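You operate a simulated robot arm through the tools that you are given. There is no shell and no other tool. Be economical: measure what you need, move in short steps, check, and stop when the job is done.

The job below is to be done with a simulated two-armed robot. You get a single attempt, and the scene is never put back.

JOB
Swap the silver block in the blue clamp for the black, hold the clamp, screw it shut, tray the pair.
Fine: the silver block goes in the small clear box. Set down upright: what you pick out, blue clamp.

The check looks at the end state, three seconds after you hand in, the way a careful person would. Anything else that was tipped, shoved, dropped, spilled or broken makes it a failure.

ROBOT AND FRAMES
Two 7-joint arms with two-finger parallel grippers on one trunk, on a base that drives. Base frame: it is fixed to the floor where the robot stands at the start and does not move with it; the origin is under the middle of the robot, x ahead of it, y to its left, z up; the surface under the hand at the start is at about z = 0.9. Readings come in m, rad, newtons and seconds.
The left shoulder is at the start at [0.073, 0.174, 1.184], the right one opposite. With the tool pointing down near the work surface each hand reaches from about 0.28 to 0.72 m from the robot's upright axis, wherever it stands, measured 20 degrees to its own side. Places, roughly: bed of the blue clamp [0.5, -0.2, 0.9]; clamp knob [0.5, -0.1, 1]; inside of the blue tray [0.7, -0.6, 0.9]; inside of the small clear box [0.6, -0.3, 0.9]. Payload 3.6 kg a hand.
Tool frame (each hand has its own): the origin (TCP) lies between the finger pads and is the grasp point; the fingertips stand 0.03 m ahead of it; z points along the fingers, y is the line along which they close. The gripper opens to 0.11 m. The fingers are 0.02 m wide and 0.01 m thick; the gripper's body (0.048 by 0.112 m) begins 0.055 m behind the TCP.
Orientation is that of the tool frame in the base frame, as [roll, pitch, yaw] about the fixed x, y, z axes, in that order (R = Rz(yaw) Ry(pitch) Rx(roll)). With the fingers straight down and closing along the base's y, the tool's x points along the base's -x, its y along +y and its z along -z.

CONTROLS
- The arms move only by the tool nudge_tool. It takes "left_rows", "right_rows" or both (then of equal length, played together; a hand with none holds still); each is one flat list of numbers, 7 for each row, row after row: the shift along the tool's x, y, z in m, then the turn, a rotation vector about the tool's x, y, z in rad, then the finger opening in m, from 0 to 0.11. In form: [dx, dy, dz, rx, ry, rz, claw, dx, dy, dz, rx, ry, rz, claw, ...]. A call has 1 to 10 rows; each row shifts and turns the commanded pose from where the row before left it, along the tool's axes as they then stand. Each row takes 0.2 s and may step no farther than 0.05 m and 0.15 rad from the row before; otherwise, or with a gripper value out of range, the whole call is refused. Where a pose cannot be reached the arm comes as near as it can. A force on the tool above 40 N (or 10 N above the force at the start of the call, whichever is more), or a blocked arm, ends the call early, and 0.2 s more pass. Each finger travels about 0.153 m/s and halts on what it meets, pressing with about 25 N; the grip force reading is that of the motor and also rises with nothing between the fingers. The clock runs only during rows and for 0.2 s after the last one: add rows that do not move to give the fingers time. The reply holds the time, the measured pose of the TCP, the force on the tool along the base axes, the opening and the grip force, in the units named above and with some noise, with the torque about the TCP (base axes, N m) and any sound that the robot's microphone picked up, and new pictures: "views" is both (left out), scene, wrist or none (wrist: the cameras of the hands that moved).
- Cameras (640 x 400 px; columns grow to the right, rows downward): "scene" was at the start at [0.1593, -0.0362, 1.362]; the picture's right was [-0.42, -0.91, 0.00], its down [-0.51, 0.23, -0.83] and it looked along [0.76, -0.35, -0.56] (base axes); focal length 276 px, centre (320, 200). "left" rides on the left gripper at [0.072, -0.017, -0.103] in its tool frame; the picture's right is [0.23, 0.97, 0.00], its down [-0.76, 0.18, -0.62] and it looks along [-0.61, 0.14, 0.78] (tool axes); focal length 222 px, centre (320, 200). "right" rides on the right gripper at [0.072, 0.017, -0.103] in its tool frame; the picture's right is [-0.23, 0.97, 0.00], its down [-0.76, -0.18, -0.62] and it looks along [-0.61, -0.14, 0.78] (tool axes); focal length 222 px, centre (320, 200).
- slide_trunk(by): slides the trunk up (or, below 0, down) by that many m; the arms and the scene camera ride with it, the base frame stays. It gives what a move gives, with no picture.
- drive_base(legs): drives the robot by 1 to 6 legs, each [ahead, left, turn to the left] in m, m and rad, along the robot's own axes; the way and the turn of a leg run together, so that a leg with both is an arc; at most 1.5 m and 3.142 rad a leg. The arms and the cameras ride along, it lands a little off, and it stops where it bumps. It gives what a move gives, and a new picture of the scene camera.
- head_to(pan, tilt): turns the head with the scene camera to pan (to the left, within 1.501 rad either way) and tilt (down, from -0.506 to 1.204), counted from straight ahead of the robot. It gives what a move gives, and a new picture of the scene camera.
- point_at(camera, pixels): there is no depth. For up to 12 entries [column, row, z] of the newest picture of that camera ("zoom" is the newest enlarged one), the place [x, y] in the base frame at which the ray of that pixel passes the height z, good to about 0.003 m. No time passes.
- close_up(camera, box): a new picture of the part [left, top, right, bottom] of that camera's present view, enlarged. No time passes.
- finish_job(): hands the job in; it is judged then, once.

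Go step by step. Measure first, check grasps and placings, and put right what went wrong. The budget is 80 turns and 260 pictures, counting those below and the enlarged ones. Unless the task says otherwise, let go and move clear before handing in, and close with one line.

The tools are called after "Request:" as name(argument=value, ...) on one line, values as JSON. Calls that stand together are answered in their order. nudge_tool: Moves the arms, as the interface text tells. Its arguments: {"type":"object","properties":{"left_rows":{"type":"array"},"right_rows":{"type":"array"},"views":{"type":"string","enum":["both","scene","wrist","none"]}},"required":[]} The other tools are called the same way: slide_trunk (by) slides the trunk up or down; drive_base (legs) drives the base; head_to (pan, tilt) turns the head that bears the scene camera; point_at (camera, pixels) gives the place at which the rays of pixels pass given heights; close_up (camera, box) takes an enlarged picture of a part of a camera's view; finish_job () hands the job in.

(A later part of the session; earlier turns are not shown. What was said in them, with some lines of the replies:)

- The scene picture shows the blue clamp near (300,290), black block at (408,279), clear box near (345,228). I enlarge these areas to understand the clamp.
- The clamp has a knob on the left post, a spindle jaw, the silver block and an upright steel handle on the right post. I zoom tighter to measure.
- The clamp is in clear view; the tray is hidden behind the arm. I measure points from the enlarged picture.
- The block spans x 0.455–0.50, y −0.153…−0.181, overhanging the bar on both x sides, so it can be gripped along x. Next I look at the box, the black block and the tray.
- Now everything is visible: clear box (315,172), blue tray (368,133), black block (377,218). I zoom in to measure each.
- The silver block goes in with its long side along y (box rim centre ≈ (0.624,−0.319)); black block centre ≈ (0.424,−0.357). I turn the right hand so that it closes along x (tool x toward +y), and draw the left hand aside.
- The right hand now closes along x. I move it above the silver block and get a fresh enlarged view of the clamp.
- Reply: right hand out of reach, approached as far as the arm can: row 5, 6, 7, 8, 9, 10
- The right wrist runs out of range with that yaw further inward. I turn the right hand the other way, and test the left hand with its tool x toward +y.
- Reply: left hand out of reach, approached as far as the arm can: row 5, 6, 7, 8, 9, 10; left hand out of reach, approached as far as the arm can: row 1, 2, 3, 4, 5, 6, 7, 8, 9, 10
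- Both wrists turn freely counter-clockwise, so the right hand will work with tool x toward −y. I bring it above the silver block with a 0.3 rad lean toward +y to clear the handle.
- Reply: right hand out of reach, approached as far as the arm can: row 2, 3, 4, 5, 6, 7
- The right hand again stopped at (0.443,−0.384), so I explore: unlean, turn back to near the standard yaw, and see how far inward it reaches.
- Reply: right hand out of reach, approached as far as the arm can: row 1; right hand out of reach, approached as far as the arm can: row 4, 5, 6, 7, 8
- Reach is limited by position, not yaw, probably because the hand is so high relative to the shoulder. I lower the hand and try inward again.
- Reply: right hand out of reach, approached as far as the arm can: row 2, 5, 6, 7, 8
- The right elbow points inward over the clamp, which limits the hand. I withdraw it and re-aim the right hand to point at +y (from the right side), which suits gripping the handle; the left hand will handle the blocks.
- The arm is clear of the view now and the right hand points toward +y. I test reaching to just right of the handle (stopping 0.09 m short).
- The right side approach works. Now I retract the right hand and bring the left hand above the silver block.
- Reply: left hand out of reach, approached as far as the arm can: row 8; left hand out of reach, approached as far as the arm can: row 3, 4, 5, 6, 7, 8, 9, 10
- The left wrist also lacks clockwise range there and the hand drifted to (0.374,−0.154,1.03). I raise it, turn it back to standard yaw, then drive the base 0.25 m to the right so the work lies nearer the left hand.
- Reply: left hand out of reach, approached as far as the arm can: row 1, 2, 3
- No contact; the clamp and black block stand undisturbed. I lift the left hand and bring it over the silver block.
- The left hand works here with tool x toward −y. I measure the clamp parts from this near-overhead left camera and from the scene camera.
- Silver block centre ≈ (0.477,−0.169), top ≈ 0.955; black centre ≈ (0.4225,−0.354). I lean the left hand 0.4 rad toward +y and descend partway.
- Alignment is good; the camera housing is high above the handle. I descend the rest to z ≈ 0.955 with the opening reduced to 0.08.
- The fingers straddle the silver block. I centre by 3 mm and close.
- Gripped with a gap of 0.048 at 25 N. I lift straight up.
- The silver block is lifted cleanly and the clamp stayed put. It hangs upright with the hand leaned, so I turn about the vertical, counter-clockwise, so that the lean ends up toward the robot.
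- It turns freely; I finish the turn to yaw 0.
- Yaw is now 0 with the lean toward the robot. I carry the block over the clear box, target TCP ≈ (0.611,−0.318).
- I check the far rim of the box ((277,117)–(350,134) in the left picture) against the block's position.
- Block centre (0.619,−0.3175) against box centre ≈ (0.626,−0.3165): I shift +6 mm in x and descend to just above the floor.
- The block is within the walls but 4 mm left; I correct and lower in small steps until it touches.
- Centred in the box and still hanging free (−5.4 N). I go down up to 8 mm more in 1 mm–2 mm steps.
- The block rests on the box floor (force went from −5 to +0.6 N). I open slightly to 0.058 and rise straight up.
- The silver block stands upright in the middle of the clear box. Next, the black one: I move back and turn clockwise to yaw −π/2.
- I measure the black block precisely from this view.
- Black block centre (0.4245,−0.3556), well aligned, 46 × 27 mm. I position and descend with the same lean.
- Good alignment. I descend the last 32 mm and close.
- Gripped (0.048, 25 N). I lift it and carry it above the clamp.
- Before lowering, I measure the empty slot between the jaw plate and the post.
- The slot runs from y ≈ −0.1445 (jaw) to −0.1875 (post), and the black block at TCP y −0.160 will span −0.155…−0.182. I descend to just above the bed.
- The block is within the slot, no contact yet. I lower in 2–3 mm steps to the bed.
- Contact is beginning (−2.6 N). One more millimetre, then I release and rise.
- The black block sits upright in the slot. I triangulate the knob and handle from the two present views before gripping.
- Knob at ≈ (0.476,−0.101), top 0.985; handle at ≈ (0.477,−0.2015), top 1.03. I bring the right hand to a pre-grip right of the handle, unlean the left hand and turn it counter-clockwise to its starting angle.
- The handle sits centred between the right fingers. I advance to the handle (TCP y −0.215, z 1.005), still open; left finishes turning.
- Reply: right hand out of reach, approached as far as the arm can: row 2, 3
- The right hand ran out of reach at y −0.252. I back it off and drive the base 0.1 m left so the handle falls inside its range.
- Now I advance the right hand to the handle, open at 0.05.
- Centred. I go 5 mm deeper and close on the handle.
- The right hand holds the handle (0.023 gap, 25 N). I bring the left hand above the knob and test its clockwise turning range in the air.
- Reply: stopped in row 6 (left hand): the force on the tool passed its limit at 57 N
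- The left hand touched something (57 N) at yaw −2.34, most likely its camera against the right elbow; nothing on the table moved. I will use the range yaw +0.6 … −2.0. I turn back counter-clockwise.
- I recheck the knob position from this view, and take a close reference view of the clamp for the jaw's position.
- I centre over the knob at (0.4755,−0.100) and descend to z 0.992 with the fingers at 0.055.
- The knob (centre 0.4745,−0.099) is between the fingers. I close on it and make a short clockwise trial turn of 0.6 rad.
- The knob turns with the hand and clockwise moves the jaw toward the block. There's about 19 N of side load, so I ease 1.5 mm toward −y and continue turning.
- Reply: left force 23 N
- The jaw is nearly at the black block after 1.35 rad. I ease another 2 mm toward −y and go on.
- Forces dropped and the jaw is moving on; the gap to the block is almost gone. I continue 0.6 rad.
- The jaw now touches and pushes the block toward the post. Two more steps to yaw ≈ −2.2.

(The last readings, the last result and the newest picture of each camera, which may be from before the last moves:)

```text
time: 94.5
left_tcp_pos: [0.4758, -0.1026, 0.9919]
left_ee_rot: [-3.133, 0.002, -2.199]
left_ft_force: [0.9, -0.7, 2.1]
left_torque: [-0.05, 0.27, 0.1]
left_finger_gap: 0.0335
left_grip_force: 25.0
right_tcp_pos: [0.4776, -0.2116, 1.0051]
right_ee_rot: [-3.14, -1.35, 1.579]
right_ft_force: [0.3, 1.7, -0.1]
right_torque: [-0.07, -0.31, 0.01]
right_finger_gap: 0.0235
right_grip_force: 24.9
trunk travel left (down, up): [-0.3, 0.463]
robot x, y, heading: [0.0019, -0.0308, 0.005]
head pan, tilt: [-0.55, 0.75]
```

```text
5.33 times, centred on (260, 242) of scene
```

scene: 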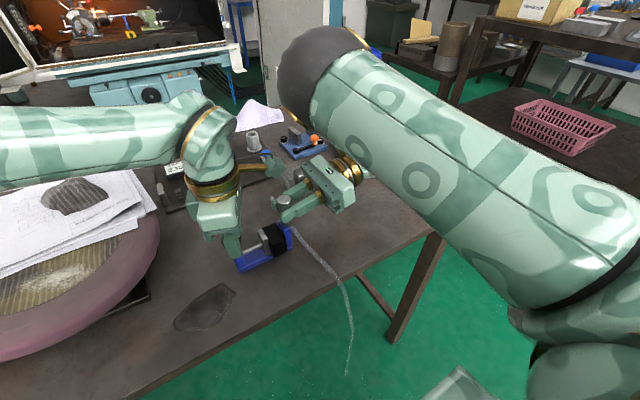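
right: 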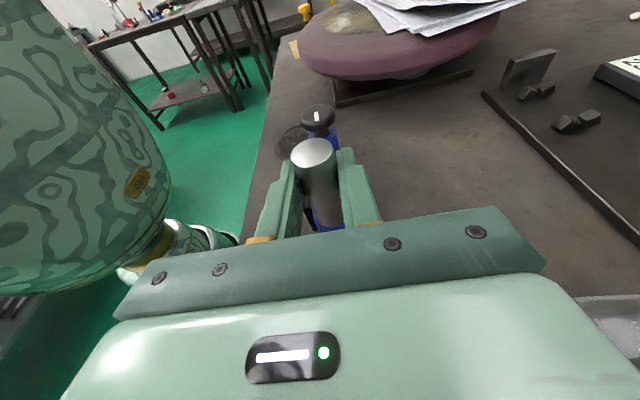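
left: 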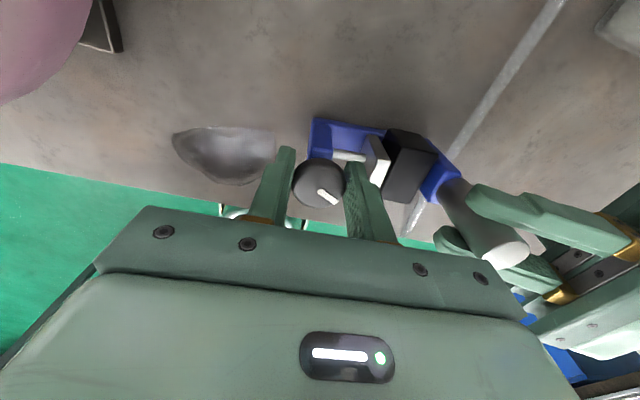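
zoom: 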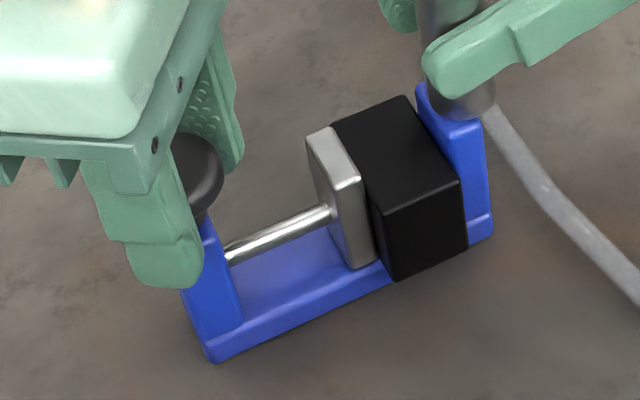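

The block is almost against the post. I open, turn the hand back counter-clockwise in place by 2.25 rad, and regrip for a second stroke.

Request:
nudge_tool(left_rows=[0, 0, 0, 0, 0, 0, 0.055, 0, 0, 0, 0, 0, 0, 0.055, 0, 0, 0, 0, 0, -0.15, 0.055, 0, 0, 0, 0, 0, -0.15, 0.055, 0, 0, 0, 0, 0, -0.15, 0.055, 0, 0, 0, 0, 0, -0.15, 0.055, 0, 0, 0, 0, 0, -0.15, 0.055, 0, 0, 0, 0, 0, -0.15, 0.055, 0, 0, 0, 0, 0, -0.15, 0.055], views="none")

Request:
nudge_tool(left_rows=[0, 0, 0, 0, 0, -0.15, 0.055, 0, 0, 0, 0, 0, -0.15, 0.055, 0, 0, 0, 0, 0, -0.15, 0.055, 0, 0, 0, 0, 0, -0.15, 0.055, 0, 0, 0, 0, 0, -0.15, 0.055, 0, 0, 0, 0, 0, -0.15, 0.055, 0, 0, 0, 0, 0, -0.15, 0.055, 0, 0, 0, 0, 0, -0.15, 0.055, 0, 0, 0, 0, 0, 0, 0.055], views="wrist")

Request:
close_up(camera="scene", box=[215, 205, 305, 280])

```text
time: 96.5
left_tcp_pos: [0.4743, -0.103, 0.992]
left_ee_rot: [-3.135, -0.008, -1.147]
left_ft_force: [0.9, 0.1, -0.3]
left_torque: [0.03, -0.02, -0.02]
left_finger_gap: 0.0554
left_grip_force: 0.0
right_tcp_pos: [0.478, -0.2121, 1.0046]
right_ee_rot: [3.141, -1.349, 1.58]
right_ft_force: [-0.1, 0.3, -0.2]
right_torque: [-0.16, -0.31, -0.09]
right_finger_gap: 0.0233
right_grip_force: 25.2
trunk travel left (down, up): [-0.3, 0.463]
robot x, y, heading: [-0.0011, -0.0304, 0.004]
head pan, tilt: [-0.55, 0.75]
```

```text
time: 98.5
left_tcp_pos: [0.4747, -0.1029, 0.9919]
left_ee_rot: [3.139, -0.008, 0.054]
left_ft_force: [0.2, -0.8, 0.0]
left_torque: [0.03, 0.02, 0.0]
left_finger_gap: 0.0547
left_grip_force: 0.1
right_tcp_pos: [0.478, -0.2118, 1.0047]
right_ee_rot: [3.139, -1.348, 1.581]
right_ft_force: [-1.2, 1.0, 1.0]
right_torque: [0.15, 0.34, 0.05]
right_finger_gap: 0.023
right_grip_force: 25.0
trunk travel left (down, up): [-0.3, 0.463]
robot x, y, heading: [0.0007, -0.0297, 0.006]
head pan, tilt: [-0.55, 0.75]
```

left: 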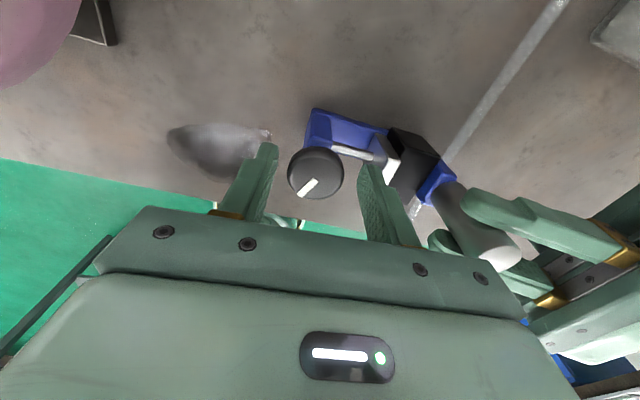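

```text
5.33 times, centred on (260, 242) of scene
```

zoom: 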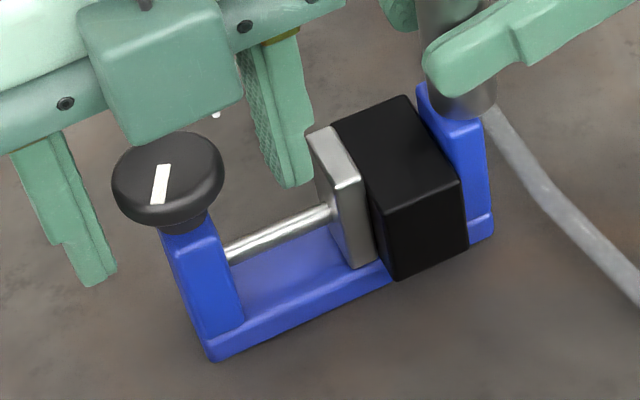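

Request:
point_at(camera="left", pixels=[[315, 172, 0.985], [288, 172, 0.982], [344, 174, 0.982]])

```text
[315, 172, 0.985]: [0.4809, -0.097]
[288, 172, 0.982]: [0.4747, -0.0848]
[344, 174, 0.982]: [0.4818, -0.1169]
```

I shift 2 mm to centre on the knob, close, and turn clockwise again.

Request:
nudge_tool(left_rows=[0.002, -0.002, 0, 0, 0, 0, 0.045, 0, 0, 0, 0, 0, 0, 0.02, 0, 0, 0, 0, 0, 0, 0.02, 0, 0, 0, 0, 0, 0.15, 0.02, 0, 0, 0, 0, 0, 0.15, 0.02, 0, 0, 0, 0, 0, 0.15, 0.02], views="none")

Request:
close_up(camera="scene", box=[215, 205, 305, 280])

```text
time: 99.9
left_tcp_pos: [0.4784, -0.0981, 0.9921]
left_ee_rot: [-3.141, -0.008, -0.397]
left_ft_force: [3.9, 16.4, 0.8]
left_torque: [0.31, 0.44, 0.09]
left_finger_gap: 0.0329
left_grip_force: 25.1
right_tcp_pos: [0.4779, -0.2119, 1.0046]
right_ee_rot: [3.14, -1.347, 1.581]
right_ft_force: [-4.2, -13.0, 1.3]
right_torque: [-0.06, -0.32, 0.04]
right_finger_gap: 0.0232
right_grip_force: 25.2
trunk travel left (down, up): [-0.3, 0.463]
robot x, y, heading: [0.0017, -0.0296, 0.005]
head pan, tilt: [-0.55, 0.75]
```

```text
5.33 times, centred on (260, 242) of scene
```

zoom: 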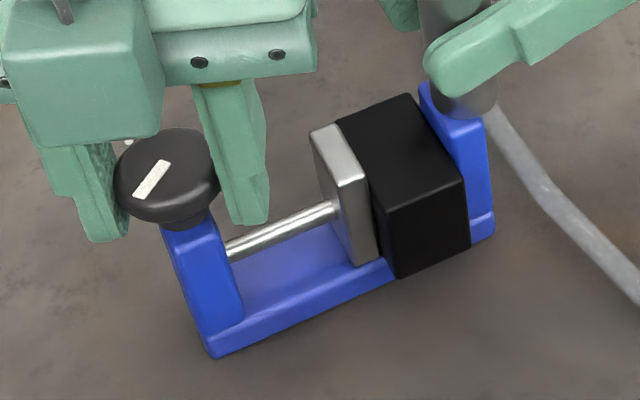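

The jaw advances still further. I ease the side load and continue.

Request:
nudge_tool(left_rows=[-0.0006, -0.0014, 0, 0, 0, 0, 0.02, 0, 0, 0, 0, 0, 0.15, 0.02, 0, 0, 0, 0, 0, 0.15, 0.02, 0, 0, 0, 0, 0, 0.15, 0.02, 0, 0, 0, 0, 0, 0.15, 0.02], views="none")

Request:
close_up(camera="scene", box=[215, 205, 305, 280])

```text
time: 101.1
left_tcp_pos: [0.477, -0.0978, 0.9924]
left_ee_rot: [-3.133, -0.007, -1.001]
left_ft_force: [4.0, 5.4, -0.3]
left_torque: [-0.07, -0.35, 0.32]
left_finger_gap: 0.0334
left_grip_force: 24.4
right_tcp_pos: [0.478, -0.2109, 1.0047]
right_ee_rot: [3.142, -1.349, 1.578]
right_ft_force: [-3.6, -4.6, 0.4]
right_torque: [0.03, 0.34, 0.11]
right_finger_gap: 0.0232
right_grip_force: 25.0
trunk travel left (down, up): [-0.3, 0.463]
robot x, y, heading: [-0.0022, -0.0333, 0.003]
head pan, tilt: [-0.55, 0.75]
```

```text
5.33 times, centred on (260, 242) of scene
```

zoom: 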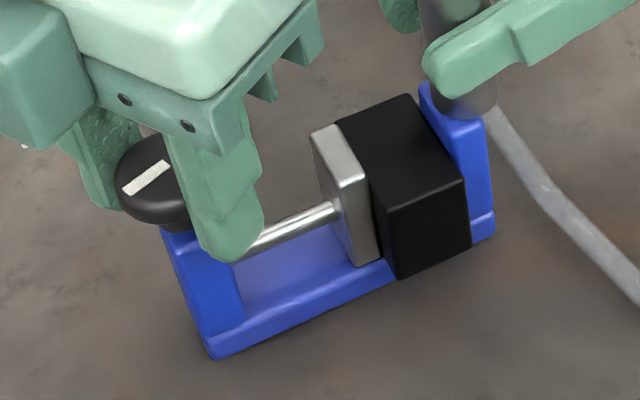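

The torque about the knob rose to 0.32 N·m while the mark and jaw barely moved: it appears tight. I confirm with 0.45 rad more and a finer look.

Request:
nudge_tool(left_rows=[0, 0, 0, 0, 0, 0.15, 0.02, 0, 0, 0, 0, 0, 0.15, 0.02, 0, 0, 0, 0, 0, 0.15, 0.02], views="wrist")

Request:
close_up(camera="scene", box=[235, 205, 305, 270])

Request:
close_up(camera="left", box=[250, 60, 430, 230])

```text
time: 101.9
left_tcp_pos: [0.478, -0.0984, 0.9927]
left_ee_rot: [-3.133, -0.005, -1.45]
left_ft_force: [3.8, 2.1, 0.8]
left_torque: [-0.05, -0.22, 0.27]
left_finger_gap: 0.0331
left_grip_force: 24.7
right_tcp_pos: [0.4784, -0.2118, 1.0045]
right_ee_rot: [-3.14, -1.348, 1.576]
right_ft_force: [-4.6, -0.4, 0.1]
right_torque: [0.0, 0.27, 0.08]
right_finger_gap: 0.0231
right_grip_force: 24.5
trunk travel left (down, up): [-0.3, 0.463]
robot x, y, heading: [-0.0, -0.0325, 0.001]
head pan, tilt: [-0.55, 0.75]
```

left: 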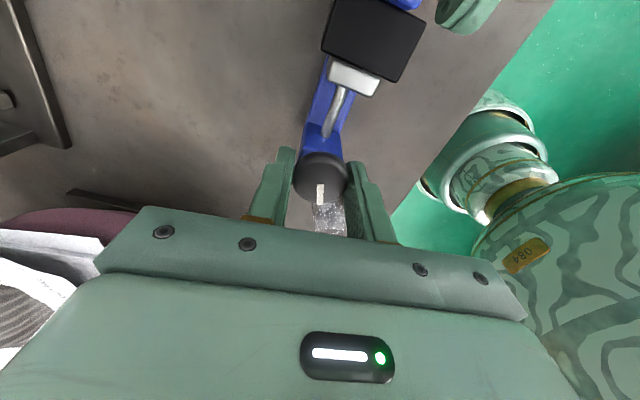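

```text
6.15 times, centred on (270, 238) of scene
```

zoom: 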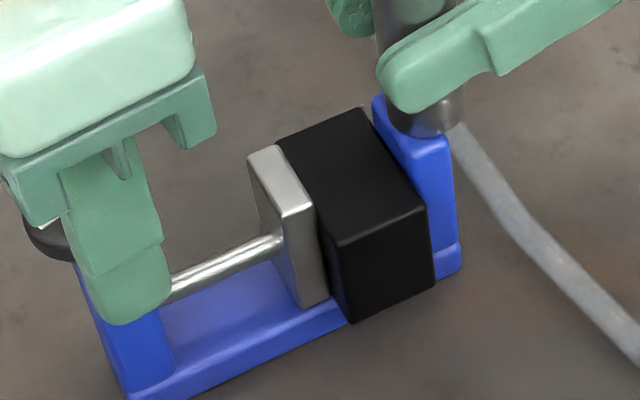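

```text
2.35 times, centred on (340, 145) of left
```

zoom: 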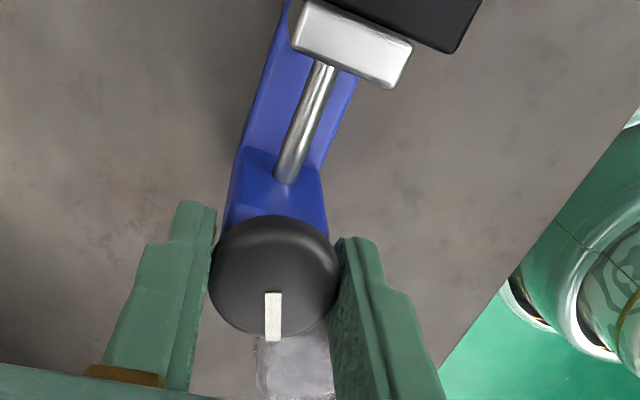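

The jaw didn't move further and the hand slips around the tight knob, so the clamp is screwed shut. I let go of the knob with the left hand and rise.

Request:
nudge_tool(left_rows=[0, 0, 0, 0, 0, 0, 0.06, 0, 0, 0, 0, 0, 0, 0.06, 0, 0, -0.02, 0, 0, 0, 0.06, 0, 0, -0.035, 0, 0, 0, 0.06, 0, 0, -0.035, 0, 0, 0, 0.06, 0, 0, -0.035, 0, 0, 0, 0.06, -0.035, 0, 0, 0, 0, 0, 0.06, -0.035, 0, 0, 0, 0, 0, 0.06, -0.035, 0, 0, 0, 0, 0, 0.06], views="both")

Request:
close_up(camera="scene", box=[215, 195, 315, 280])

Request:
close_up(camera="left", box=[260, 0, 460, 130])

```text
time: 103.9
left_tcp_pos: [0.4633, 0.0053, 1.1161]
left_ee_rot: [-3.133, -0.004, -1.449]
left_ft_force: [0.4, 0.3, 0.0]
left_torque: [-0.02, -0.05, -0.02]
left_finger_gap: 0.0598
left_grip_force: 0.1
right_tcp_pos: [0.4772, -0.2113, 1.0055]
right_ee_rot: [3.139, -1.347, 1.578]
right_ft_force: [0.1, 1.6, 0.7]
right_torque: [-0.18, -0.29, -0.1]
right_finger_gap: 0.023
right_grip_force: 25.0
trunk travel left (down, up): [-0.3, 0.463]
robot x, y, heading: [0.0019, -0.0274, -0.001]
head pan, tilt: [-0.55, 0.75]
```

scene: 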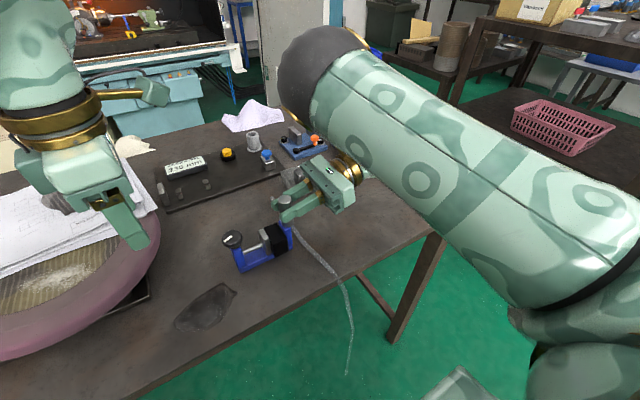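
left: 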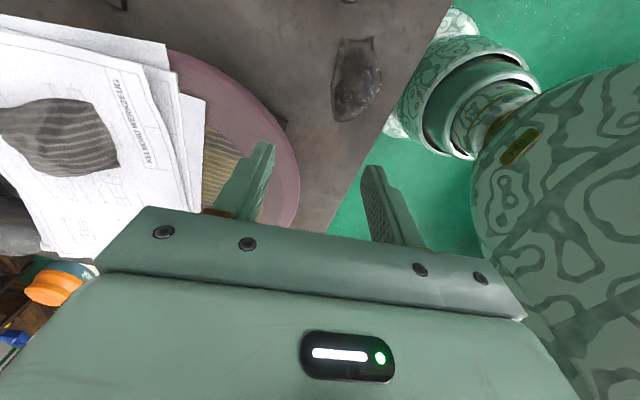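

```text
4.71 times, centred on (265, 238) of scene
```

zoom: 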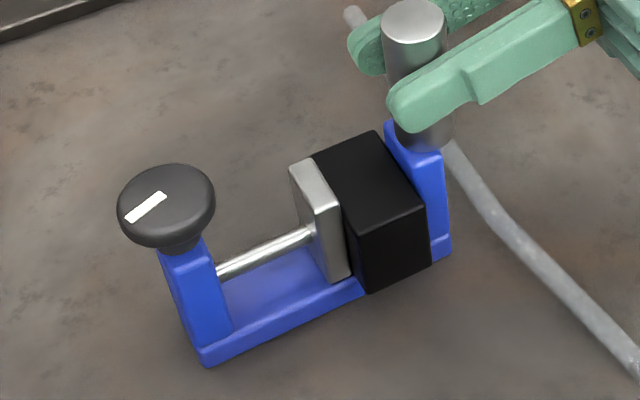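

```text
3.08 times, centred on (360, 65) of left
```

zoom: 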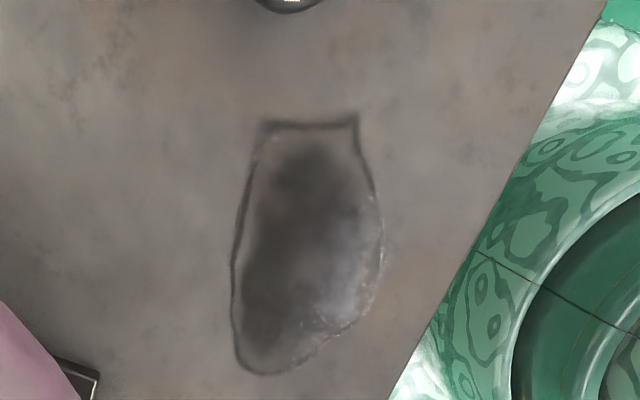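

The clamp is shut on the black block. I test-lift the clamp by 15 mm with the right hand alone to see whether the grip holds it level.

Request:
nudge_tool(right_rows=[0.0049, 0, -0.0011, 0, 0, 0, 0.0, 0.0049, 0, -0.0011, 0, 0, 0, 0.0, 0.0049, 0, -0.0011, 0, 0, 0, 0.0, 0, 0, 0, 0, 0, 0, 0.0], views="wrist")

Request:
close_up(camera="scene", box=[215, 185, 315, 280])

```text
time: 104.9
left_tcp_pos: [0.4622, 0.0057, 1.1151]
left_ee_rot: [-3.135, -0.003, -1.447]
left_ft_force: [-1.3, 0.2, -0.2]
left_torque: [0.03, -0.02, 0.0]
left_finger_gap: 0.06
left_grip_force: 0.1
right_tcp_pos: [0.4774, -0.2117, 1.0185]
right_ee_rot: [-3.139, -1.346, 1.579]
right_ft_force: [-1.0, 0.3, -9.6]
right_torque: [-0.5, 0.1, 0.08]
right_finger_gap: 0.0232
right_grip_force: 25.1
trunk travel left (down, up): [-0.3, 0.463]
robot x, y, heading: [0.0023, -0.0333, 0.005]
head pan, tilt: [-0.55, 0.75]
```

right: 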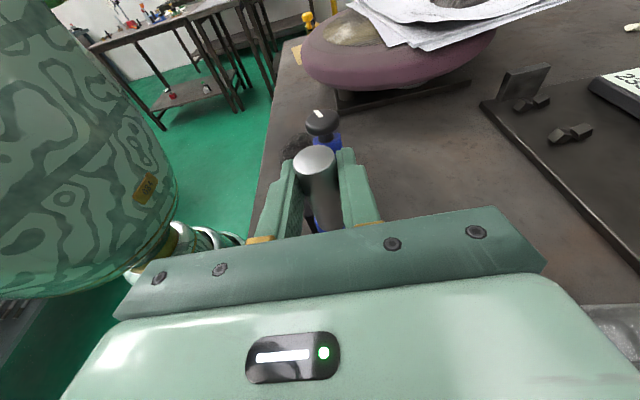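

```text
4.21 times, centred on (265, 232) of scene
```

zoom: 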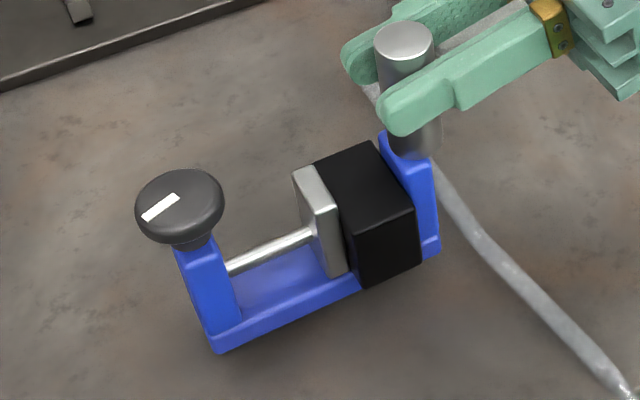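

The load is 9.6 N and the clamp looks level off the table. I lift another 60 mm and check the tilt.

Request:
nudge_tool(right_rows=[0.0146, 0, -0.0033, 0, 0, 0, 0.0, 0.0146, 0, -0.0033, 0, 0, 0, 0.0, 0.0146, 0, -0.0033, 0, 0, 0, 0.0, 0.0146, 0, -0.0033, 0, 0, 0, 0.0, 0, 0, 0, 0, 0, 0, 0.0], views="scene")

Request:
close_up(camera="scene", box=[205, 165, 325, 280])

Request:
close_up(camera="right", box=[240, 80, 410, 240])

```text
time: 106.1
left_tcp_pos: [0.4646, 0.0045, 1.1155]
left_ee_rot: [-3.134, -0.003, -1.446]
left_ft_force: [-0.2, 0.4, 0.1]
left_torque: [-0.01, -0.02, 0.0]
left_finger_gap: 0.06
left_grip_force: 0.0
right_tcp_pos: [0.4783, -0.2109, 1.0793]
right_ee_rot: [-3.139, -1.349, 1.575]
right_ft_force: [0.7, 0.3, -9.9]
right_torque: [-0.46, -0.12, -0.1]
right_finger_gap: 0.0232
right_grip_force: 25.2
trunk travel left (down, up): [-0.3, 0.463]
robot x, y, heading: [0.0059, -0.0304, 0.005]
head pan, tilt: [-0.55, 0.75]
```

scene: 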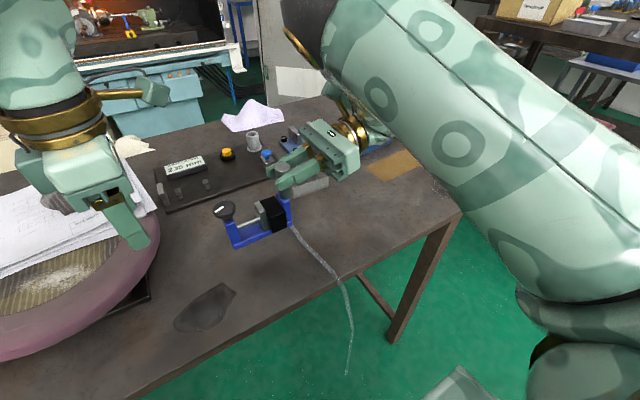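

```text
3.48 times, centred on (265, 222) of scene
```

zoom: 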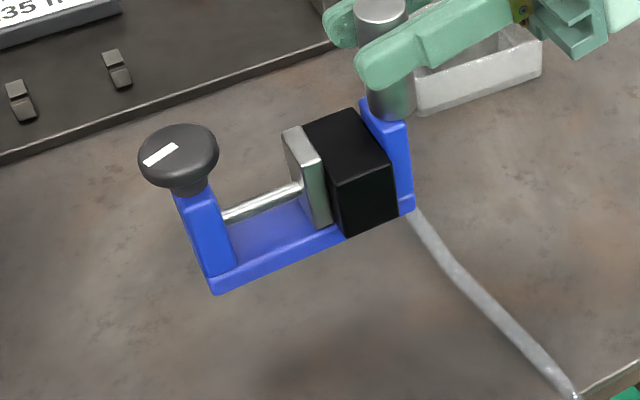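

```text
2.50 times, centred on (325, 160) of right
```

zoom: 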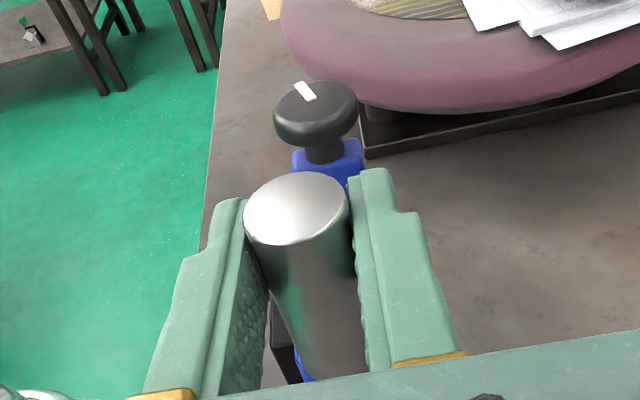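

The clamp is held level. Now the tray needs more reach; I measure the table's front edge and look down at the gap between base and table.

Request:
point_at(camera="scene", pixels=[[145, 396, 0.9], [300, 300, 0.9], [462, 212, 0.9], [355, 140, 0.9]])

Request:
head_to(pan=-0.5, tilt=1.2)

```text
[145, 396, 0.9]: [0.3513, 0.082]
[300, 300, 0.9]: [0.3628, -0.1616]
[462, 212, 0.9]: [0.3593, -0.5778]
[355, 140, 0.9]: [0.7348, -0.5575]
```

```text
time: 107.0
left_tcp_pos: [0.4645, 0.0049, 1.1148]
left_ee_rot: [-3.134, -0.002, -1.448]
left_ft_force: [0.7, 0.3, 0.2]
left_torque: [-0.05, 0.04, 0.01]
left_finger_gap: 0.0601
left_grip_force: 0.1
right_tcp_pos: [0.4773, -0.2121, 1.0799]
right_ee_rot: [-3.139, -1.348, 1.575]
right_ft_force: [-1.7, 0.9, -6.5]
right_torque: [-0.29, 0.34, 0.26]
right_finger_gap: 0.0237
right_grip_force: 25.1
trunk travel left (down, up): [-0.3, 0.463]
robot x, y, heading: [0.0009, -0.0308, 0.003]
head pan, tilt: [-0.499, 1.201]
```

scene: 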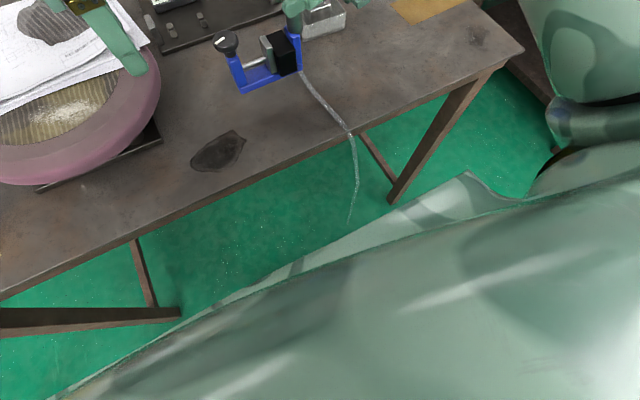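

I bring the head back and drive 0.3 m right, carrying the clamp; the path at this height is clear.

Request:
drive_base(legs=[[0, -0.33, 0]])

Request:
head_to(pan=-0.4, tilt=0.85)

```text
time: 109.2
left_tcp_pos: [0.4659, -0.3283, 1.1158]
left_ee_rot: [-3.133, -0.004, -1.454]
left_ft_force: [-1.1, -0.4, 0.2]
left_torque: [0.02, 0.0, 0.01]
left_finger_gap: 0.0599
left_grip_force: 0.1
right_tcp_pos: [0.4768, -0.5441, 1.079]
right_ee_rot: [-3.141, -1.349, 1.574]
right_ft_force: [-0.7, -0.1, -8.9]
right_torque: [-0.37, 0.14, 0.08]
right_finger_gap: 0.0235
right_grip_force: 24.9
trunk travel left (down, up): [-0.3, 0.463]
robot x, y, heading: [0.0024, -0.3576, 0.001]
head pan, tilt: [-0.499, 1.201]
```

scene: 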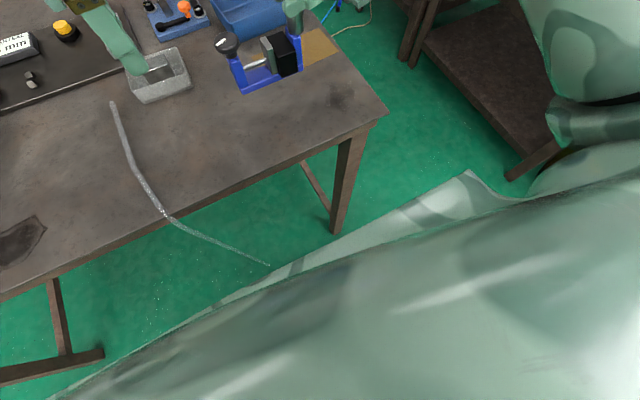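

```text
time: 110.0
left_tcp_pos: [0.464, -0.3272, 1.1159]
left_ee_rot: [-3.132, -0.004, -1.453]
left_ft_force: [1.6, -0.4, 0.3]
left_torque: [-0.03, -0.02, -0.02]
left_finger_gap: 0.0599
left_grip_force: 0.0
right_tcp_pos: [0.4781, -0.5439, 1.0784]
right_ee_rot: [-3.139, -1.348, 1.572]
right_ft_force: [1.7, 0.0, -11.5]
right_torque: [-0.5, -0.15, -0.12]
right_finger_gap: 0.0233
right_grip_force: 25.1
trunk travel left (down, up): [-0.3, 0.463]
robot x, y, heading: [0.0002, -0.3569, -0.003]
head pan, tilt: [-0.4, 0.85]
```

scene: 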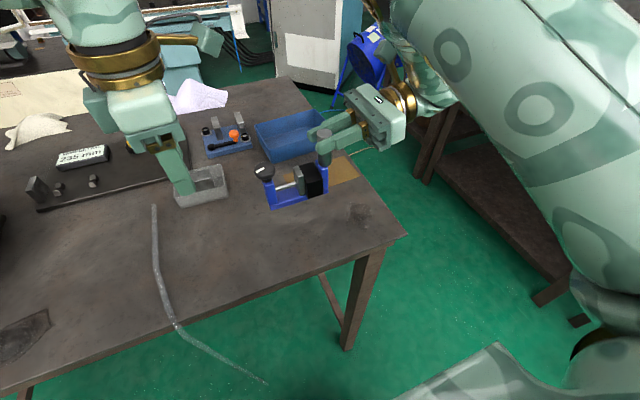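

The clamp is level in hand next to the tray. I extend the right arm toward the tray to see how far it reaches.

Request:
nudge_tool(right_rows=[0.0027, 0.03, -0.0109, 0, 0, 0, 0.0, 0.0027, 0.03, -0.0109, 0, 0, 0, 0.0, 0.0027, 0.03, -0.0109, 0, 0, 0, 0.0, 0.0027, 0.03, -0.0109, 0, 0, 0, 0.0], views="none")

Request:
nudge_tool(right_rows=[-0.0014, 0.03, -0.006, 0, 0, 0, 0.0, -0.0014, 0.03, -0.006, 0, 0, 0, 0.0], views="scene")

```text
time: 111.0
left_tcp_pos: [0.4651, -0.3266, 1.1155]
left_ee_rot: [-3.134, -0.004, -1.45]
left_ft_force: [0.6, 0.3, -0.2]
left_torque: [0.0, 0.01, -0.02]
left_finger_gap: 0.0601
left_grip_force: 0.0
right_tcp_pos: [0.599, -0.5851, 1.0969]
right_ee_rot: [-3.124, -1.348, 1.555]
right_ft_force: [0.6, -0.3, -10.5]
right_torque: [-0.44, -0.11, -0.02]
right_finger_gap: 0.0232
right_grip_force: 25.2
trunk travel left (down, up): [-0.3, 0.463]
robot x, y, heading: [0.0015, -0.3602, -0.003]
head pan, tilt: [-0.4, 0.85]
```

```text
time: 111.7
left_tcp_pos: [0.4635, -0.3263, 1.1154]
left_ee_rot: [-3.132, -0.005, -1.453]
left_ft_force: [0.4, 0.8, 0.8]
left_torque: [0.02, -0.03, -0.01]
left_finger_gap: 0.0601
left_grip_force: 0.1
right_tcp_pos: [0.6279, -0.59, 1.0982]
right_ee_rot: [-3.14, -1.349, 1.573]
right_ft_force: [0.1, 0.5, -9.1]
right_torque: [-0.43, -0.07, -0.03]
right_finger_gap: 0.0232
right_grip_force: 25.0
right hand out of reach, approached as far as the arm can: row 2
trunk travel left (down, up): [-0.3, 0.463]
robot x, y, heading: [-0.0006, -0.3659, -0.002]
head pan, tilt: [-0.4, 0.85]
```

scene: 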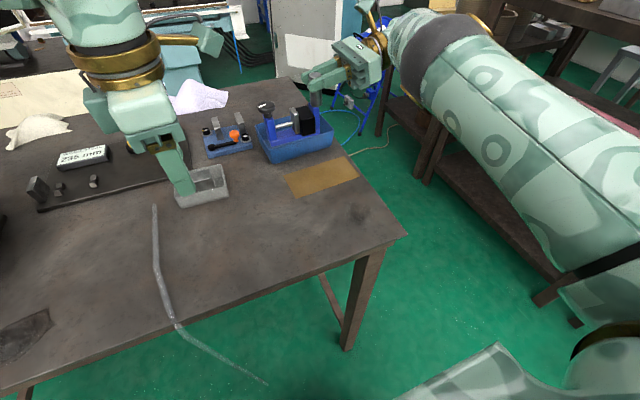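

It reaches x 0.628; about 0.09 m more is needed. I check where the robot's own front shell lies before driving forward.

Request:
point_at(camera="scene", pixels=[[495, 343, 0.3], [495, 343, 0.6], [495, 343, 0.9], [405, 236, 0.9], [355, 345, 0.0], [345, 300, 0.3]])

Request:
head_to(pan=0.1, tilt=1.2)

```text
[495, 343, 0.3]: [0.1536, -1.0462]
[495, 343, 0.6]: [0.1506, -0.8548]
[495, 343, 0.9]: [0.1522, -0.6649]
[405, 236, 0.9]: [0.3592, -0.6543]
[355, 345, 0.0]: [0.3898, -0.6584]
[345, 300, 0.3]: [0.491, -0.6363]
```

```text
time: 112.6
left_tcp_pos: [0.4652, -0.327, 1.1161]
left_ee_rot: [-3.133, -0.004, -1.453]
left_ft_force: [0.0, -0.2, -0.2]
left_torque: [-0.03, -0.01, 0.0]
left_finger_gap: 0.06
left_grip_force: 0.0
right_tcp_pos: [0.6276, -0.5912, 1.0995]
right_ee_rot: [-3.137, -1.348, 1.57]
right_ft_force: [1.5, -0.7, -10.7]
right_torque: [-0.47, -0.12, -0.05]
right_finger_gap: 0.0232
right_grip_force: 25.0
trunk travel left (down, up): [-0.3, 0.463]
robot x, y, heading: [0.0049, -0.36, -0.003]
head pan, tilt: [0.099, 1.201]
```

scene: 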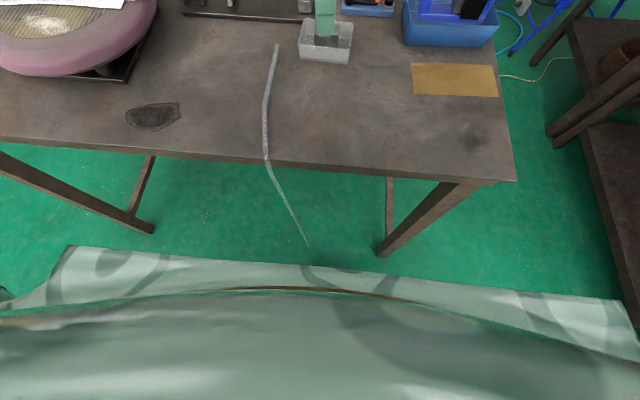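

Request:
point_at(camera="scene", pixels=[[320, 264, 0.0], [320, 264, 0.2], [320, 264, 0.4], [320, 264, 0.7], [385, 255, 0.0], [150, 230, 0.0], [75, 247, 0.3], [615, 300, 0.3]])

```text
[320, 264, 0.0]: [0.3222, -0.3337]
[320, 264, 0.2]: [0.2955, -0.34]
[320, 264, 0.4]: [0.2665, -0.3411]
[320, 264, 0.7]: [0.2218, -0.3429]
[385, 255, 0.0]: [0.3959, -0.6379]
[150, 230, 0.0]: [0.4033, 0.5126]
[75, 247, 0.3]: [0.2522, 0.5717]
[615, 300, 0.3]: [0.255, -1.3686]
```

The base front is at most x ≈ 0.30–0.32 and the table legs stand at x ≈ 0.39, so a forward drive of 0.08 m is safe. I raise the left hand out of the way and drive [0.08, −0.07].

Request:
nudge_tool(left_rows=[-0.03, 0, -0.025, 0, 0, 0, 0.06, -0.03, 0, -0.025, 0, 0, 0, 0.06, -0.03, 0, -0.025, 0, 0, 0, 0.06, -0.03, 0, -0.025, 0, 0, 0, 0.06], views="none")

Request:
drive_base(legs=[[0.08, -0.07, 0]])

Request:
head_to(pan=-0.25, tilt=0.8)

```text
time: 113.6
left_tcp_pos: [0.448, -0.205, 1.2172]
left_ee_rot: [-3.134, -0.003, -1.452]
left_ft_force: [0.1, 1.2, 0.7]
left_torque: [0.01, 0.0, 0.0]
left_finger_gap: 0.0597
left_grip_force: 0.1
right_tcp_pos: [0.6277, -0.5894, 1.0982]
right_ee_rot: [-3.14, -1.348, 1.571]
right_ft_force: [0.4, 0.2, -9.2]
right_torque: [-0.42, -0.14, -0.06]
right_finger_gap: 0.0232
right_grip_force: 25.1
trunk travel left (down, up): [-0.3, 0.463]
robot x, y, heading: [0.0019, -0.3592, -0.005]
head pan, tilt: [0.099, 1.201]
```

```text
time: 114.8
left_tcp_pos: [0.5306, -0.2783, 1.2168]
left_ee_rot: [-3.135, -0.004, -1.452]
left_ft_force: [0.3, -0.2, -0.6]
left_torque: [-0.01, 0.03, -0.02]
left_finger_gap: 0.06
left_grip_force: 0.1
right_tcp_pos: [0.7098, -0.661, 1.097]
right_ee_rot: [-3.135, -1.349, 1.568]
right_ft_force: [-0.3, -0.3, -10.3]
right_torque: [-0.38, 0.03, 0.02]
right_finger_gap: 0.0235
right_grip_force: 24.9
trunk travel left (down, up): [-0.3, 0.463]
robot x, y, heading: [0.0802, -0.4303, -0.004]
head pan, tilt: [0.099, 1.201]
```

scene: 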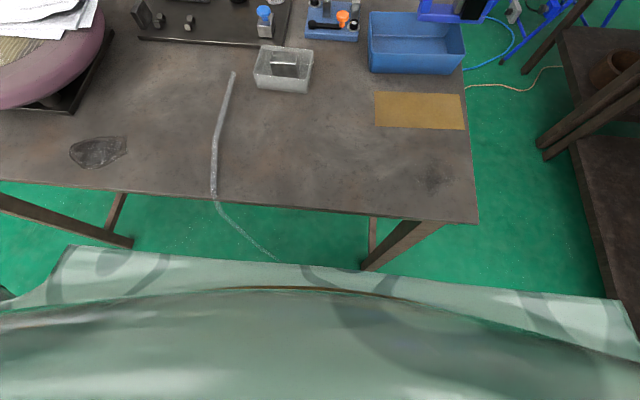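

```text
time: 115.6
left_tcp_pos: [0.5297, -0.2771, 1.2157]
left_ee_rot: [-3.133, -0.003, -1.451]
left_ft_force: [1.0, -0.1, -0.2]
left_torque: [-0.01, 0.02, -0.02]
left_finger_gap: 0.0601
left_grip_force: 0.1
right_tcp_pos: [0.709, -0.661, 1.0969]
right_ee_rot: [-3.136, -1.348, 1.57]
right_ft_force: [-1.3, -0.3, -9.8]
right_torque: [-0.39, 0.09, 0.02]
right_finger_gap: 0.0235
right_grip_force: 25.0
trunk travel left (down, up): [-0.3, 0.463]
robot x, y, heading: [0.0787, -0.4313, -0.0]
head pan, tilt: [-0.25, 0.799]
```

scene: 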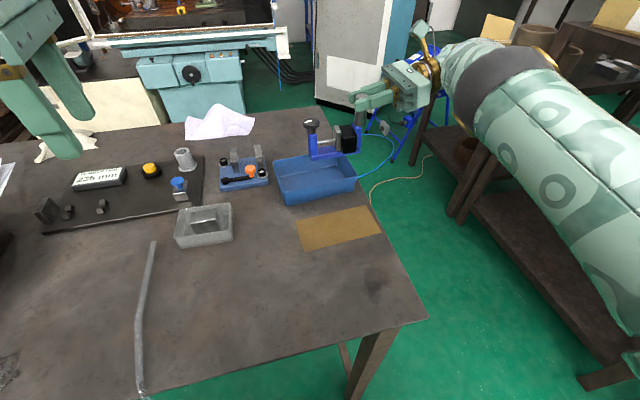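

The clamp hovers just beyond the tray. I measure the tray's rim and floor from this view.

Request:
close_up(camera="scene", box=[260, 90, 400, 220])

```text
3.08 times, centred on (330, 155) of scene
```

zoom: 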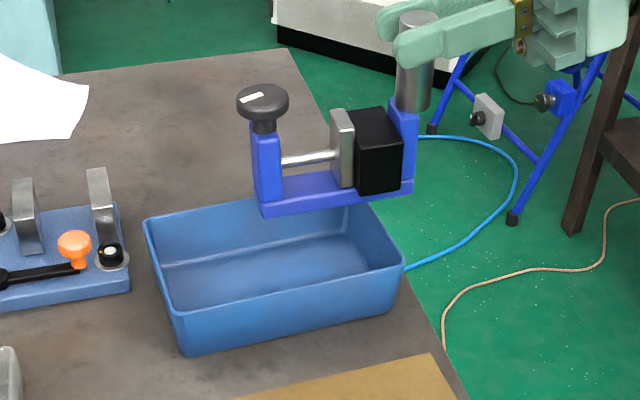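

Request:
point_at(camera="zoom", pixels=[[185, 355, 0.9], [396, 311, 0.9], [178, 314, 0.943], [404, 266, 0.943], [145, 221, 0.943], [357, 195, 0.943], [162, 265, 0.905], [345, 237, 0.905], [262, 215, 0.99], [412, 192, 0.99]])

```text
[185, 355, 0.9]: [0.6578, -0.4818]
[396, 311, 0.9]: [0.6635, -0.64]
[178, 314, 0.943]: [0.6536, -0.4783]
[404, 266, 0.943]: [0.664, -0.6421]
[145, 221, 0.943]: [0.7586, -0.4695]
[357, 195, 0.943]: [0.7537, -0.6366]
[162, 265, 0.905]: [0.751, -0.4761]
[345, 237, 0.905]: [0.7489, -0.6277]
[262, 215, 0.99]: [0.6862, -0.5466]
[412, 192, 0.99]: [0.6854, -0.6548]
```

Tray centre ≈ (0.706,−0.557). I shift to TCP (0.706,−0.618) and lower 0.06 m.

Request:
nudge_tool(right_rows=[0.0048, -0.0015, 0.021, 0, 0, 0, 0.0, 0.0048, -0.0015, 0.021, 0, 0, 0, 0.0, 0, 0, 0, 0, 0, 0, 0.0, -0.0195, 0, 0.0044, 0, 0, 0, 0.0, -0.0195, 0, 0.0044, 0, 0, 0, 0.0, 0, 0, 0, 0, 0, 0, 0.0], views="both")

Request:
close_up(camera="scene", box=[260, 90, 400, 220])

```text
time: 117.0
left_tcp_pos: [0.5282, -0.2774, 1.2165]
left_ee_rot: [-3.134, -0.002, -1.451]
left_ft_force: [-0.5, -0.2, 0.3]
left_torque: [0.0, -0.01, -0.03]
left_finger_gap: 0.0602
left_grip_force: 0.1
right_tcp_pos: [0.7043, -0.6173, 1.0572]
right_ee_rot: [-3.14, -1.346, 1.572]
right_ft_force: [-0.6, -1.0, -9.6]
right_torque: [-0.43, 0.04, 0.06]
right_finger_gap: 0.0233
right_grip_force: 25.3
trunk travel left (down, up): [-0.3, 0.463]
robot x, y, heading: [0.0809, -0.429, 0.002]
head pan, tilt: [-0.25, 0.799]
```

scene: 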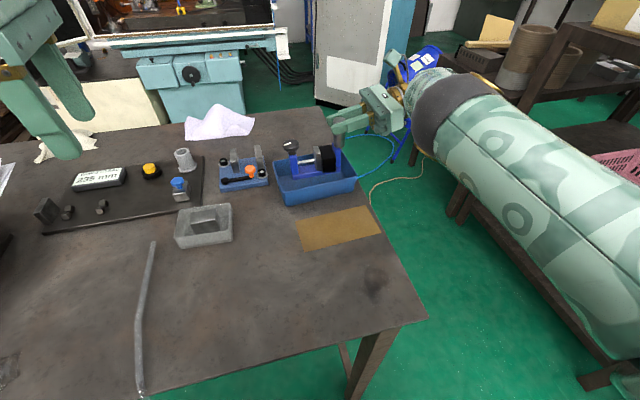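
right: 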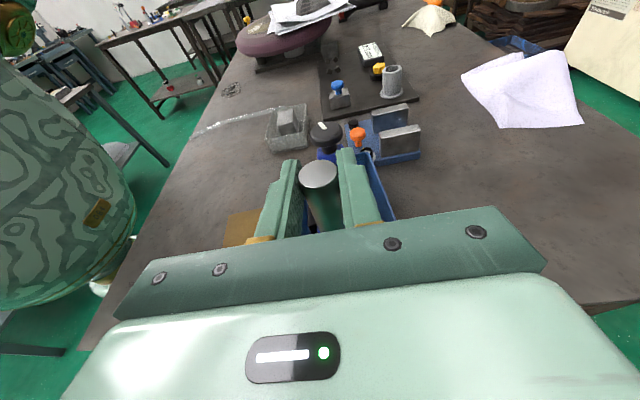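

```text
3.08 times, centred on (330, 155) of scene
5 turns are left
```

zoom: 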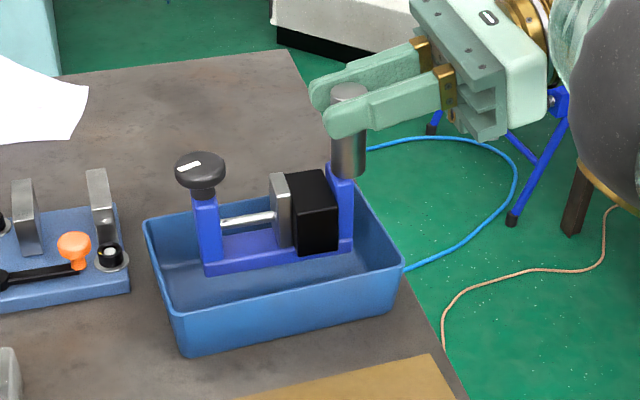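

The clamp is well within the tray outline, and only five turns remain. I lower 50 mm: quickly at first, then in 2 mm steps onto the tray floor.

Request:
nudge_tool(right_rows=[-0.01366, 0, 0.0031, 0, 0, 0, 0.0, -0.01366, 0, 0.0031, 0, 0, 0, 0.0, -0.01171, 0, 0.0027, 0, 0, 0, 0.0, 0, 0, 0, 0, 0, 0, 0.0, -0.00195, 0, 0.00044, 0, 0, 0, 0.0, -0.00195, 0, 0.00044, 0, 0, 0, 0.0, -0.00195, 0, 0.00044, 0, 0, 0, 0.0, -0.00195, 0, 0.00044, 0, 0, 0, 0.0], views="scene")

```text
time: 118.8
left_tcp_pos: [0.5275, -0.2759, 1.2189]
left_ee_rot: [-3.13, -0.005, -1.45]
left_ft_force: [-0.1, 0.4, 0.4]
left_torque: [-0.03, 0.03, -0.01]
left_finger_gap: 0.06
left_grip_force: 0.1
right_tcp_pos: [0.705, -0.6166, 1.0119]
right_ee_rot: [3.137, -1.349, 1.579]
right_ft_force: [3.9, -0.7, 16.2]
right_torque: [0.21, -0.22, 0.03]
right_finger_gap: 0.024
right_grip_force: 24.7
trunk travel left (down, up): [-0.3, 0.463]
robot x, y, heading: [0.0822, -0.4313, -0.001]
head pan, tilt: [-0.25, 0.799]
4 turns are left
```

scene: 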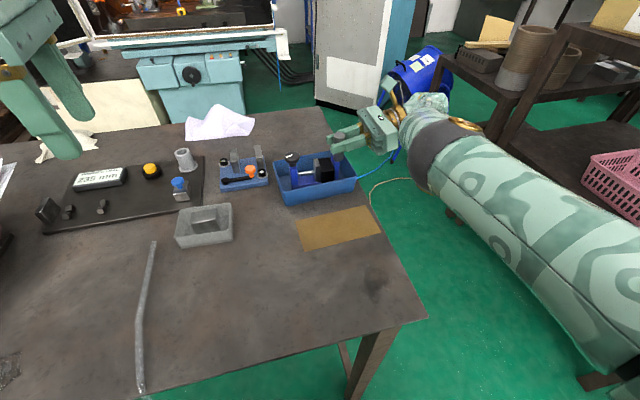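

The clamp rests on the tray floor (+16 N). I ease up 2 mm, open, and back straight off to the right.

Request:
nudge_tool(right_rows=[0.0019, 0, -0.0004, 0, 0, 0, 0.0, 0, 0, 0, 0, 0, 0, 0.03, 0, 0, 0, 0, 0, 0, 0.045, 0, 0, 0, 0, 0, 0, 0.045, 0, 0, -0.02, 0, 0, 0, 0.045, 0, 0, -0.03, 0, 0, 0, 0.045, 0, 0, -0.03, 0, 0, 0, 0.045, 0, 0, -0.02, 0, 0, 0, 0.045], views="both")

```text
time: 120.6
left_tcp_pos: [0.5283, -0.2769, 1.217]
left_ee_rot: [-3.132, -0.005, -1.448]
left_ft_force: [-0.5, -1.3, -0.2]
left_torque: [0.01, 0.05, 0.0]
left_finger_gap: 0.0598
left_grip_force: 0.2
right_tcp_pos: [0.7042, -0.6931, 1.0336]
right_ee_rot: [-3.141, -1.347, 1.576]
right_ft_force: [-0.1, -0.1, 0.0]
right_torque: [-0.01, 0.01, -0.03]
right_finger_gap: 0.0452
right_grip_force: 0.1
right hand out of reach, approached as far as the arm can: row 8
trunk travel left (down, up): [-0.3, 0.463]
robot x, y, heading: [0.0828, -0.4359, 0.002]
head pan, tilt: [-0.25, 0.799]
3 turns are left
```

scene: 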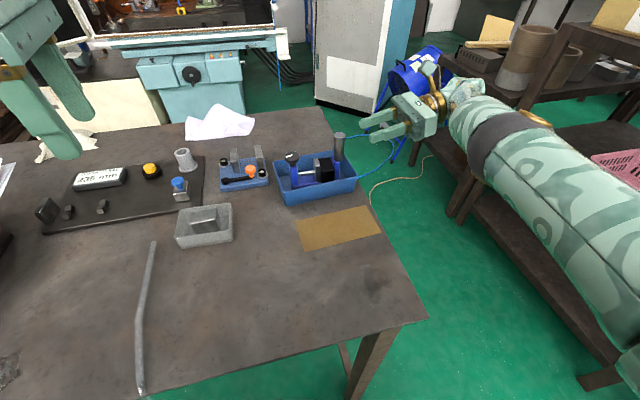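
right: 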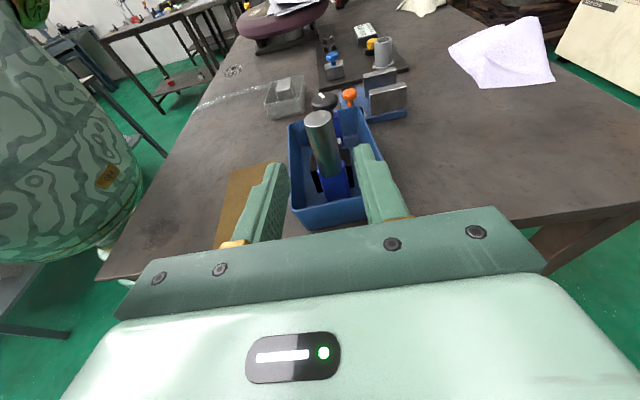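

The hand is clear and the clamp stands in the tray. One last close look before handing in.

Request:
close_up(camera="scene", box=[165, 110, 385, 255])

```text
2.76 times, centred on (275, 182) of scene
2 turns are left
```

zoom: 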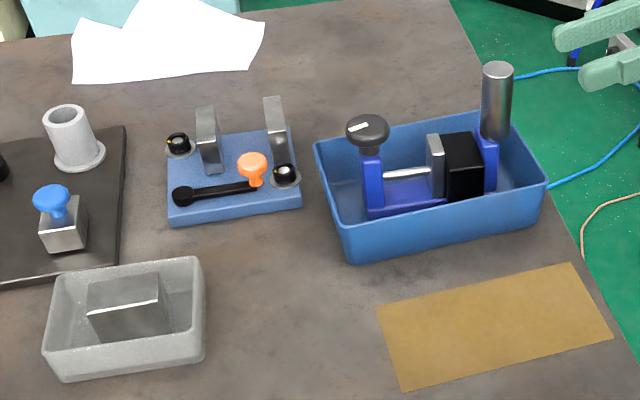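

The clamp stands upright in the tray with the black block held, the silver block stands upright in the clear box, and nothing else was disturbed. I hand in.

Request:
finish_job()

```text
The job is handed in.
```

The job is handed in: the black block is screwed tight in the blue clamp, the clamp stands upright in the blue tray, and the silver block stands upright in the small clear box.
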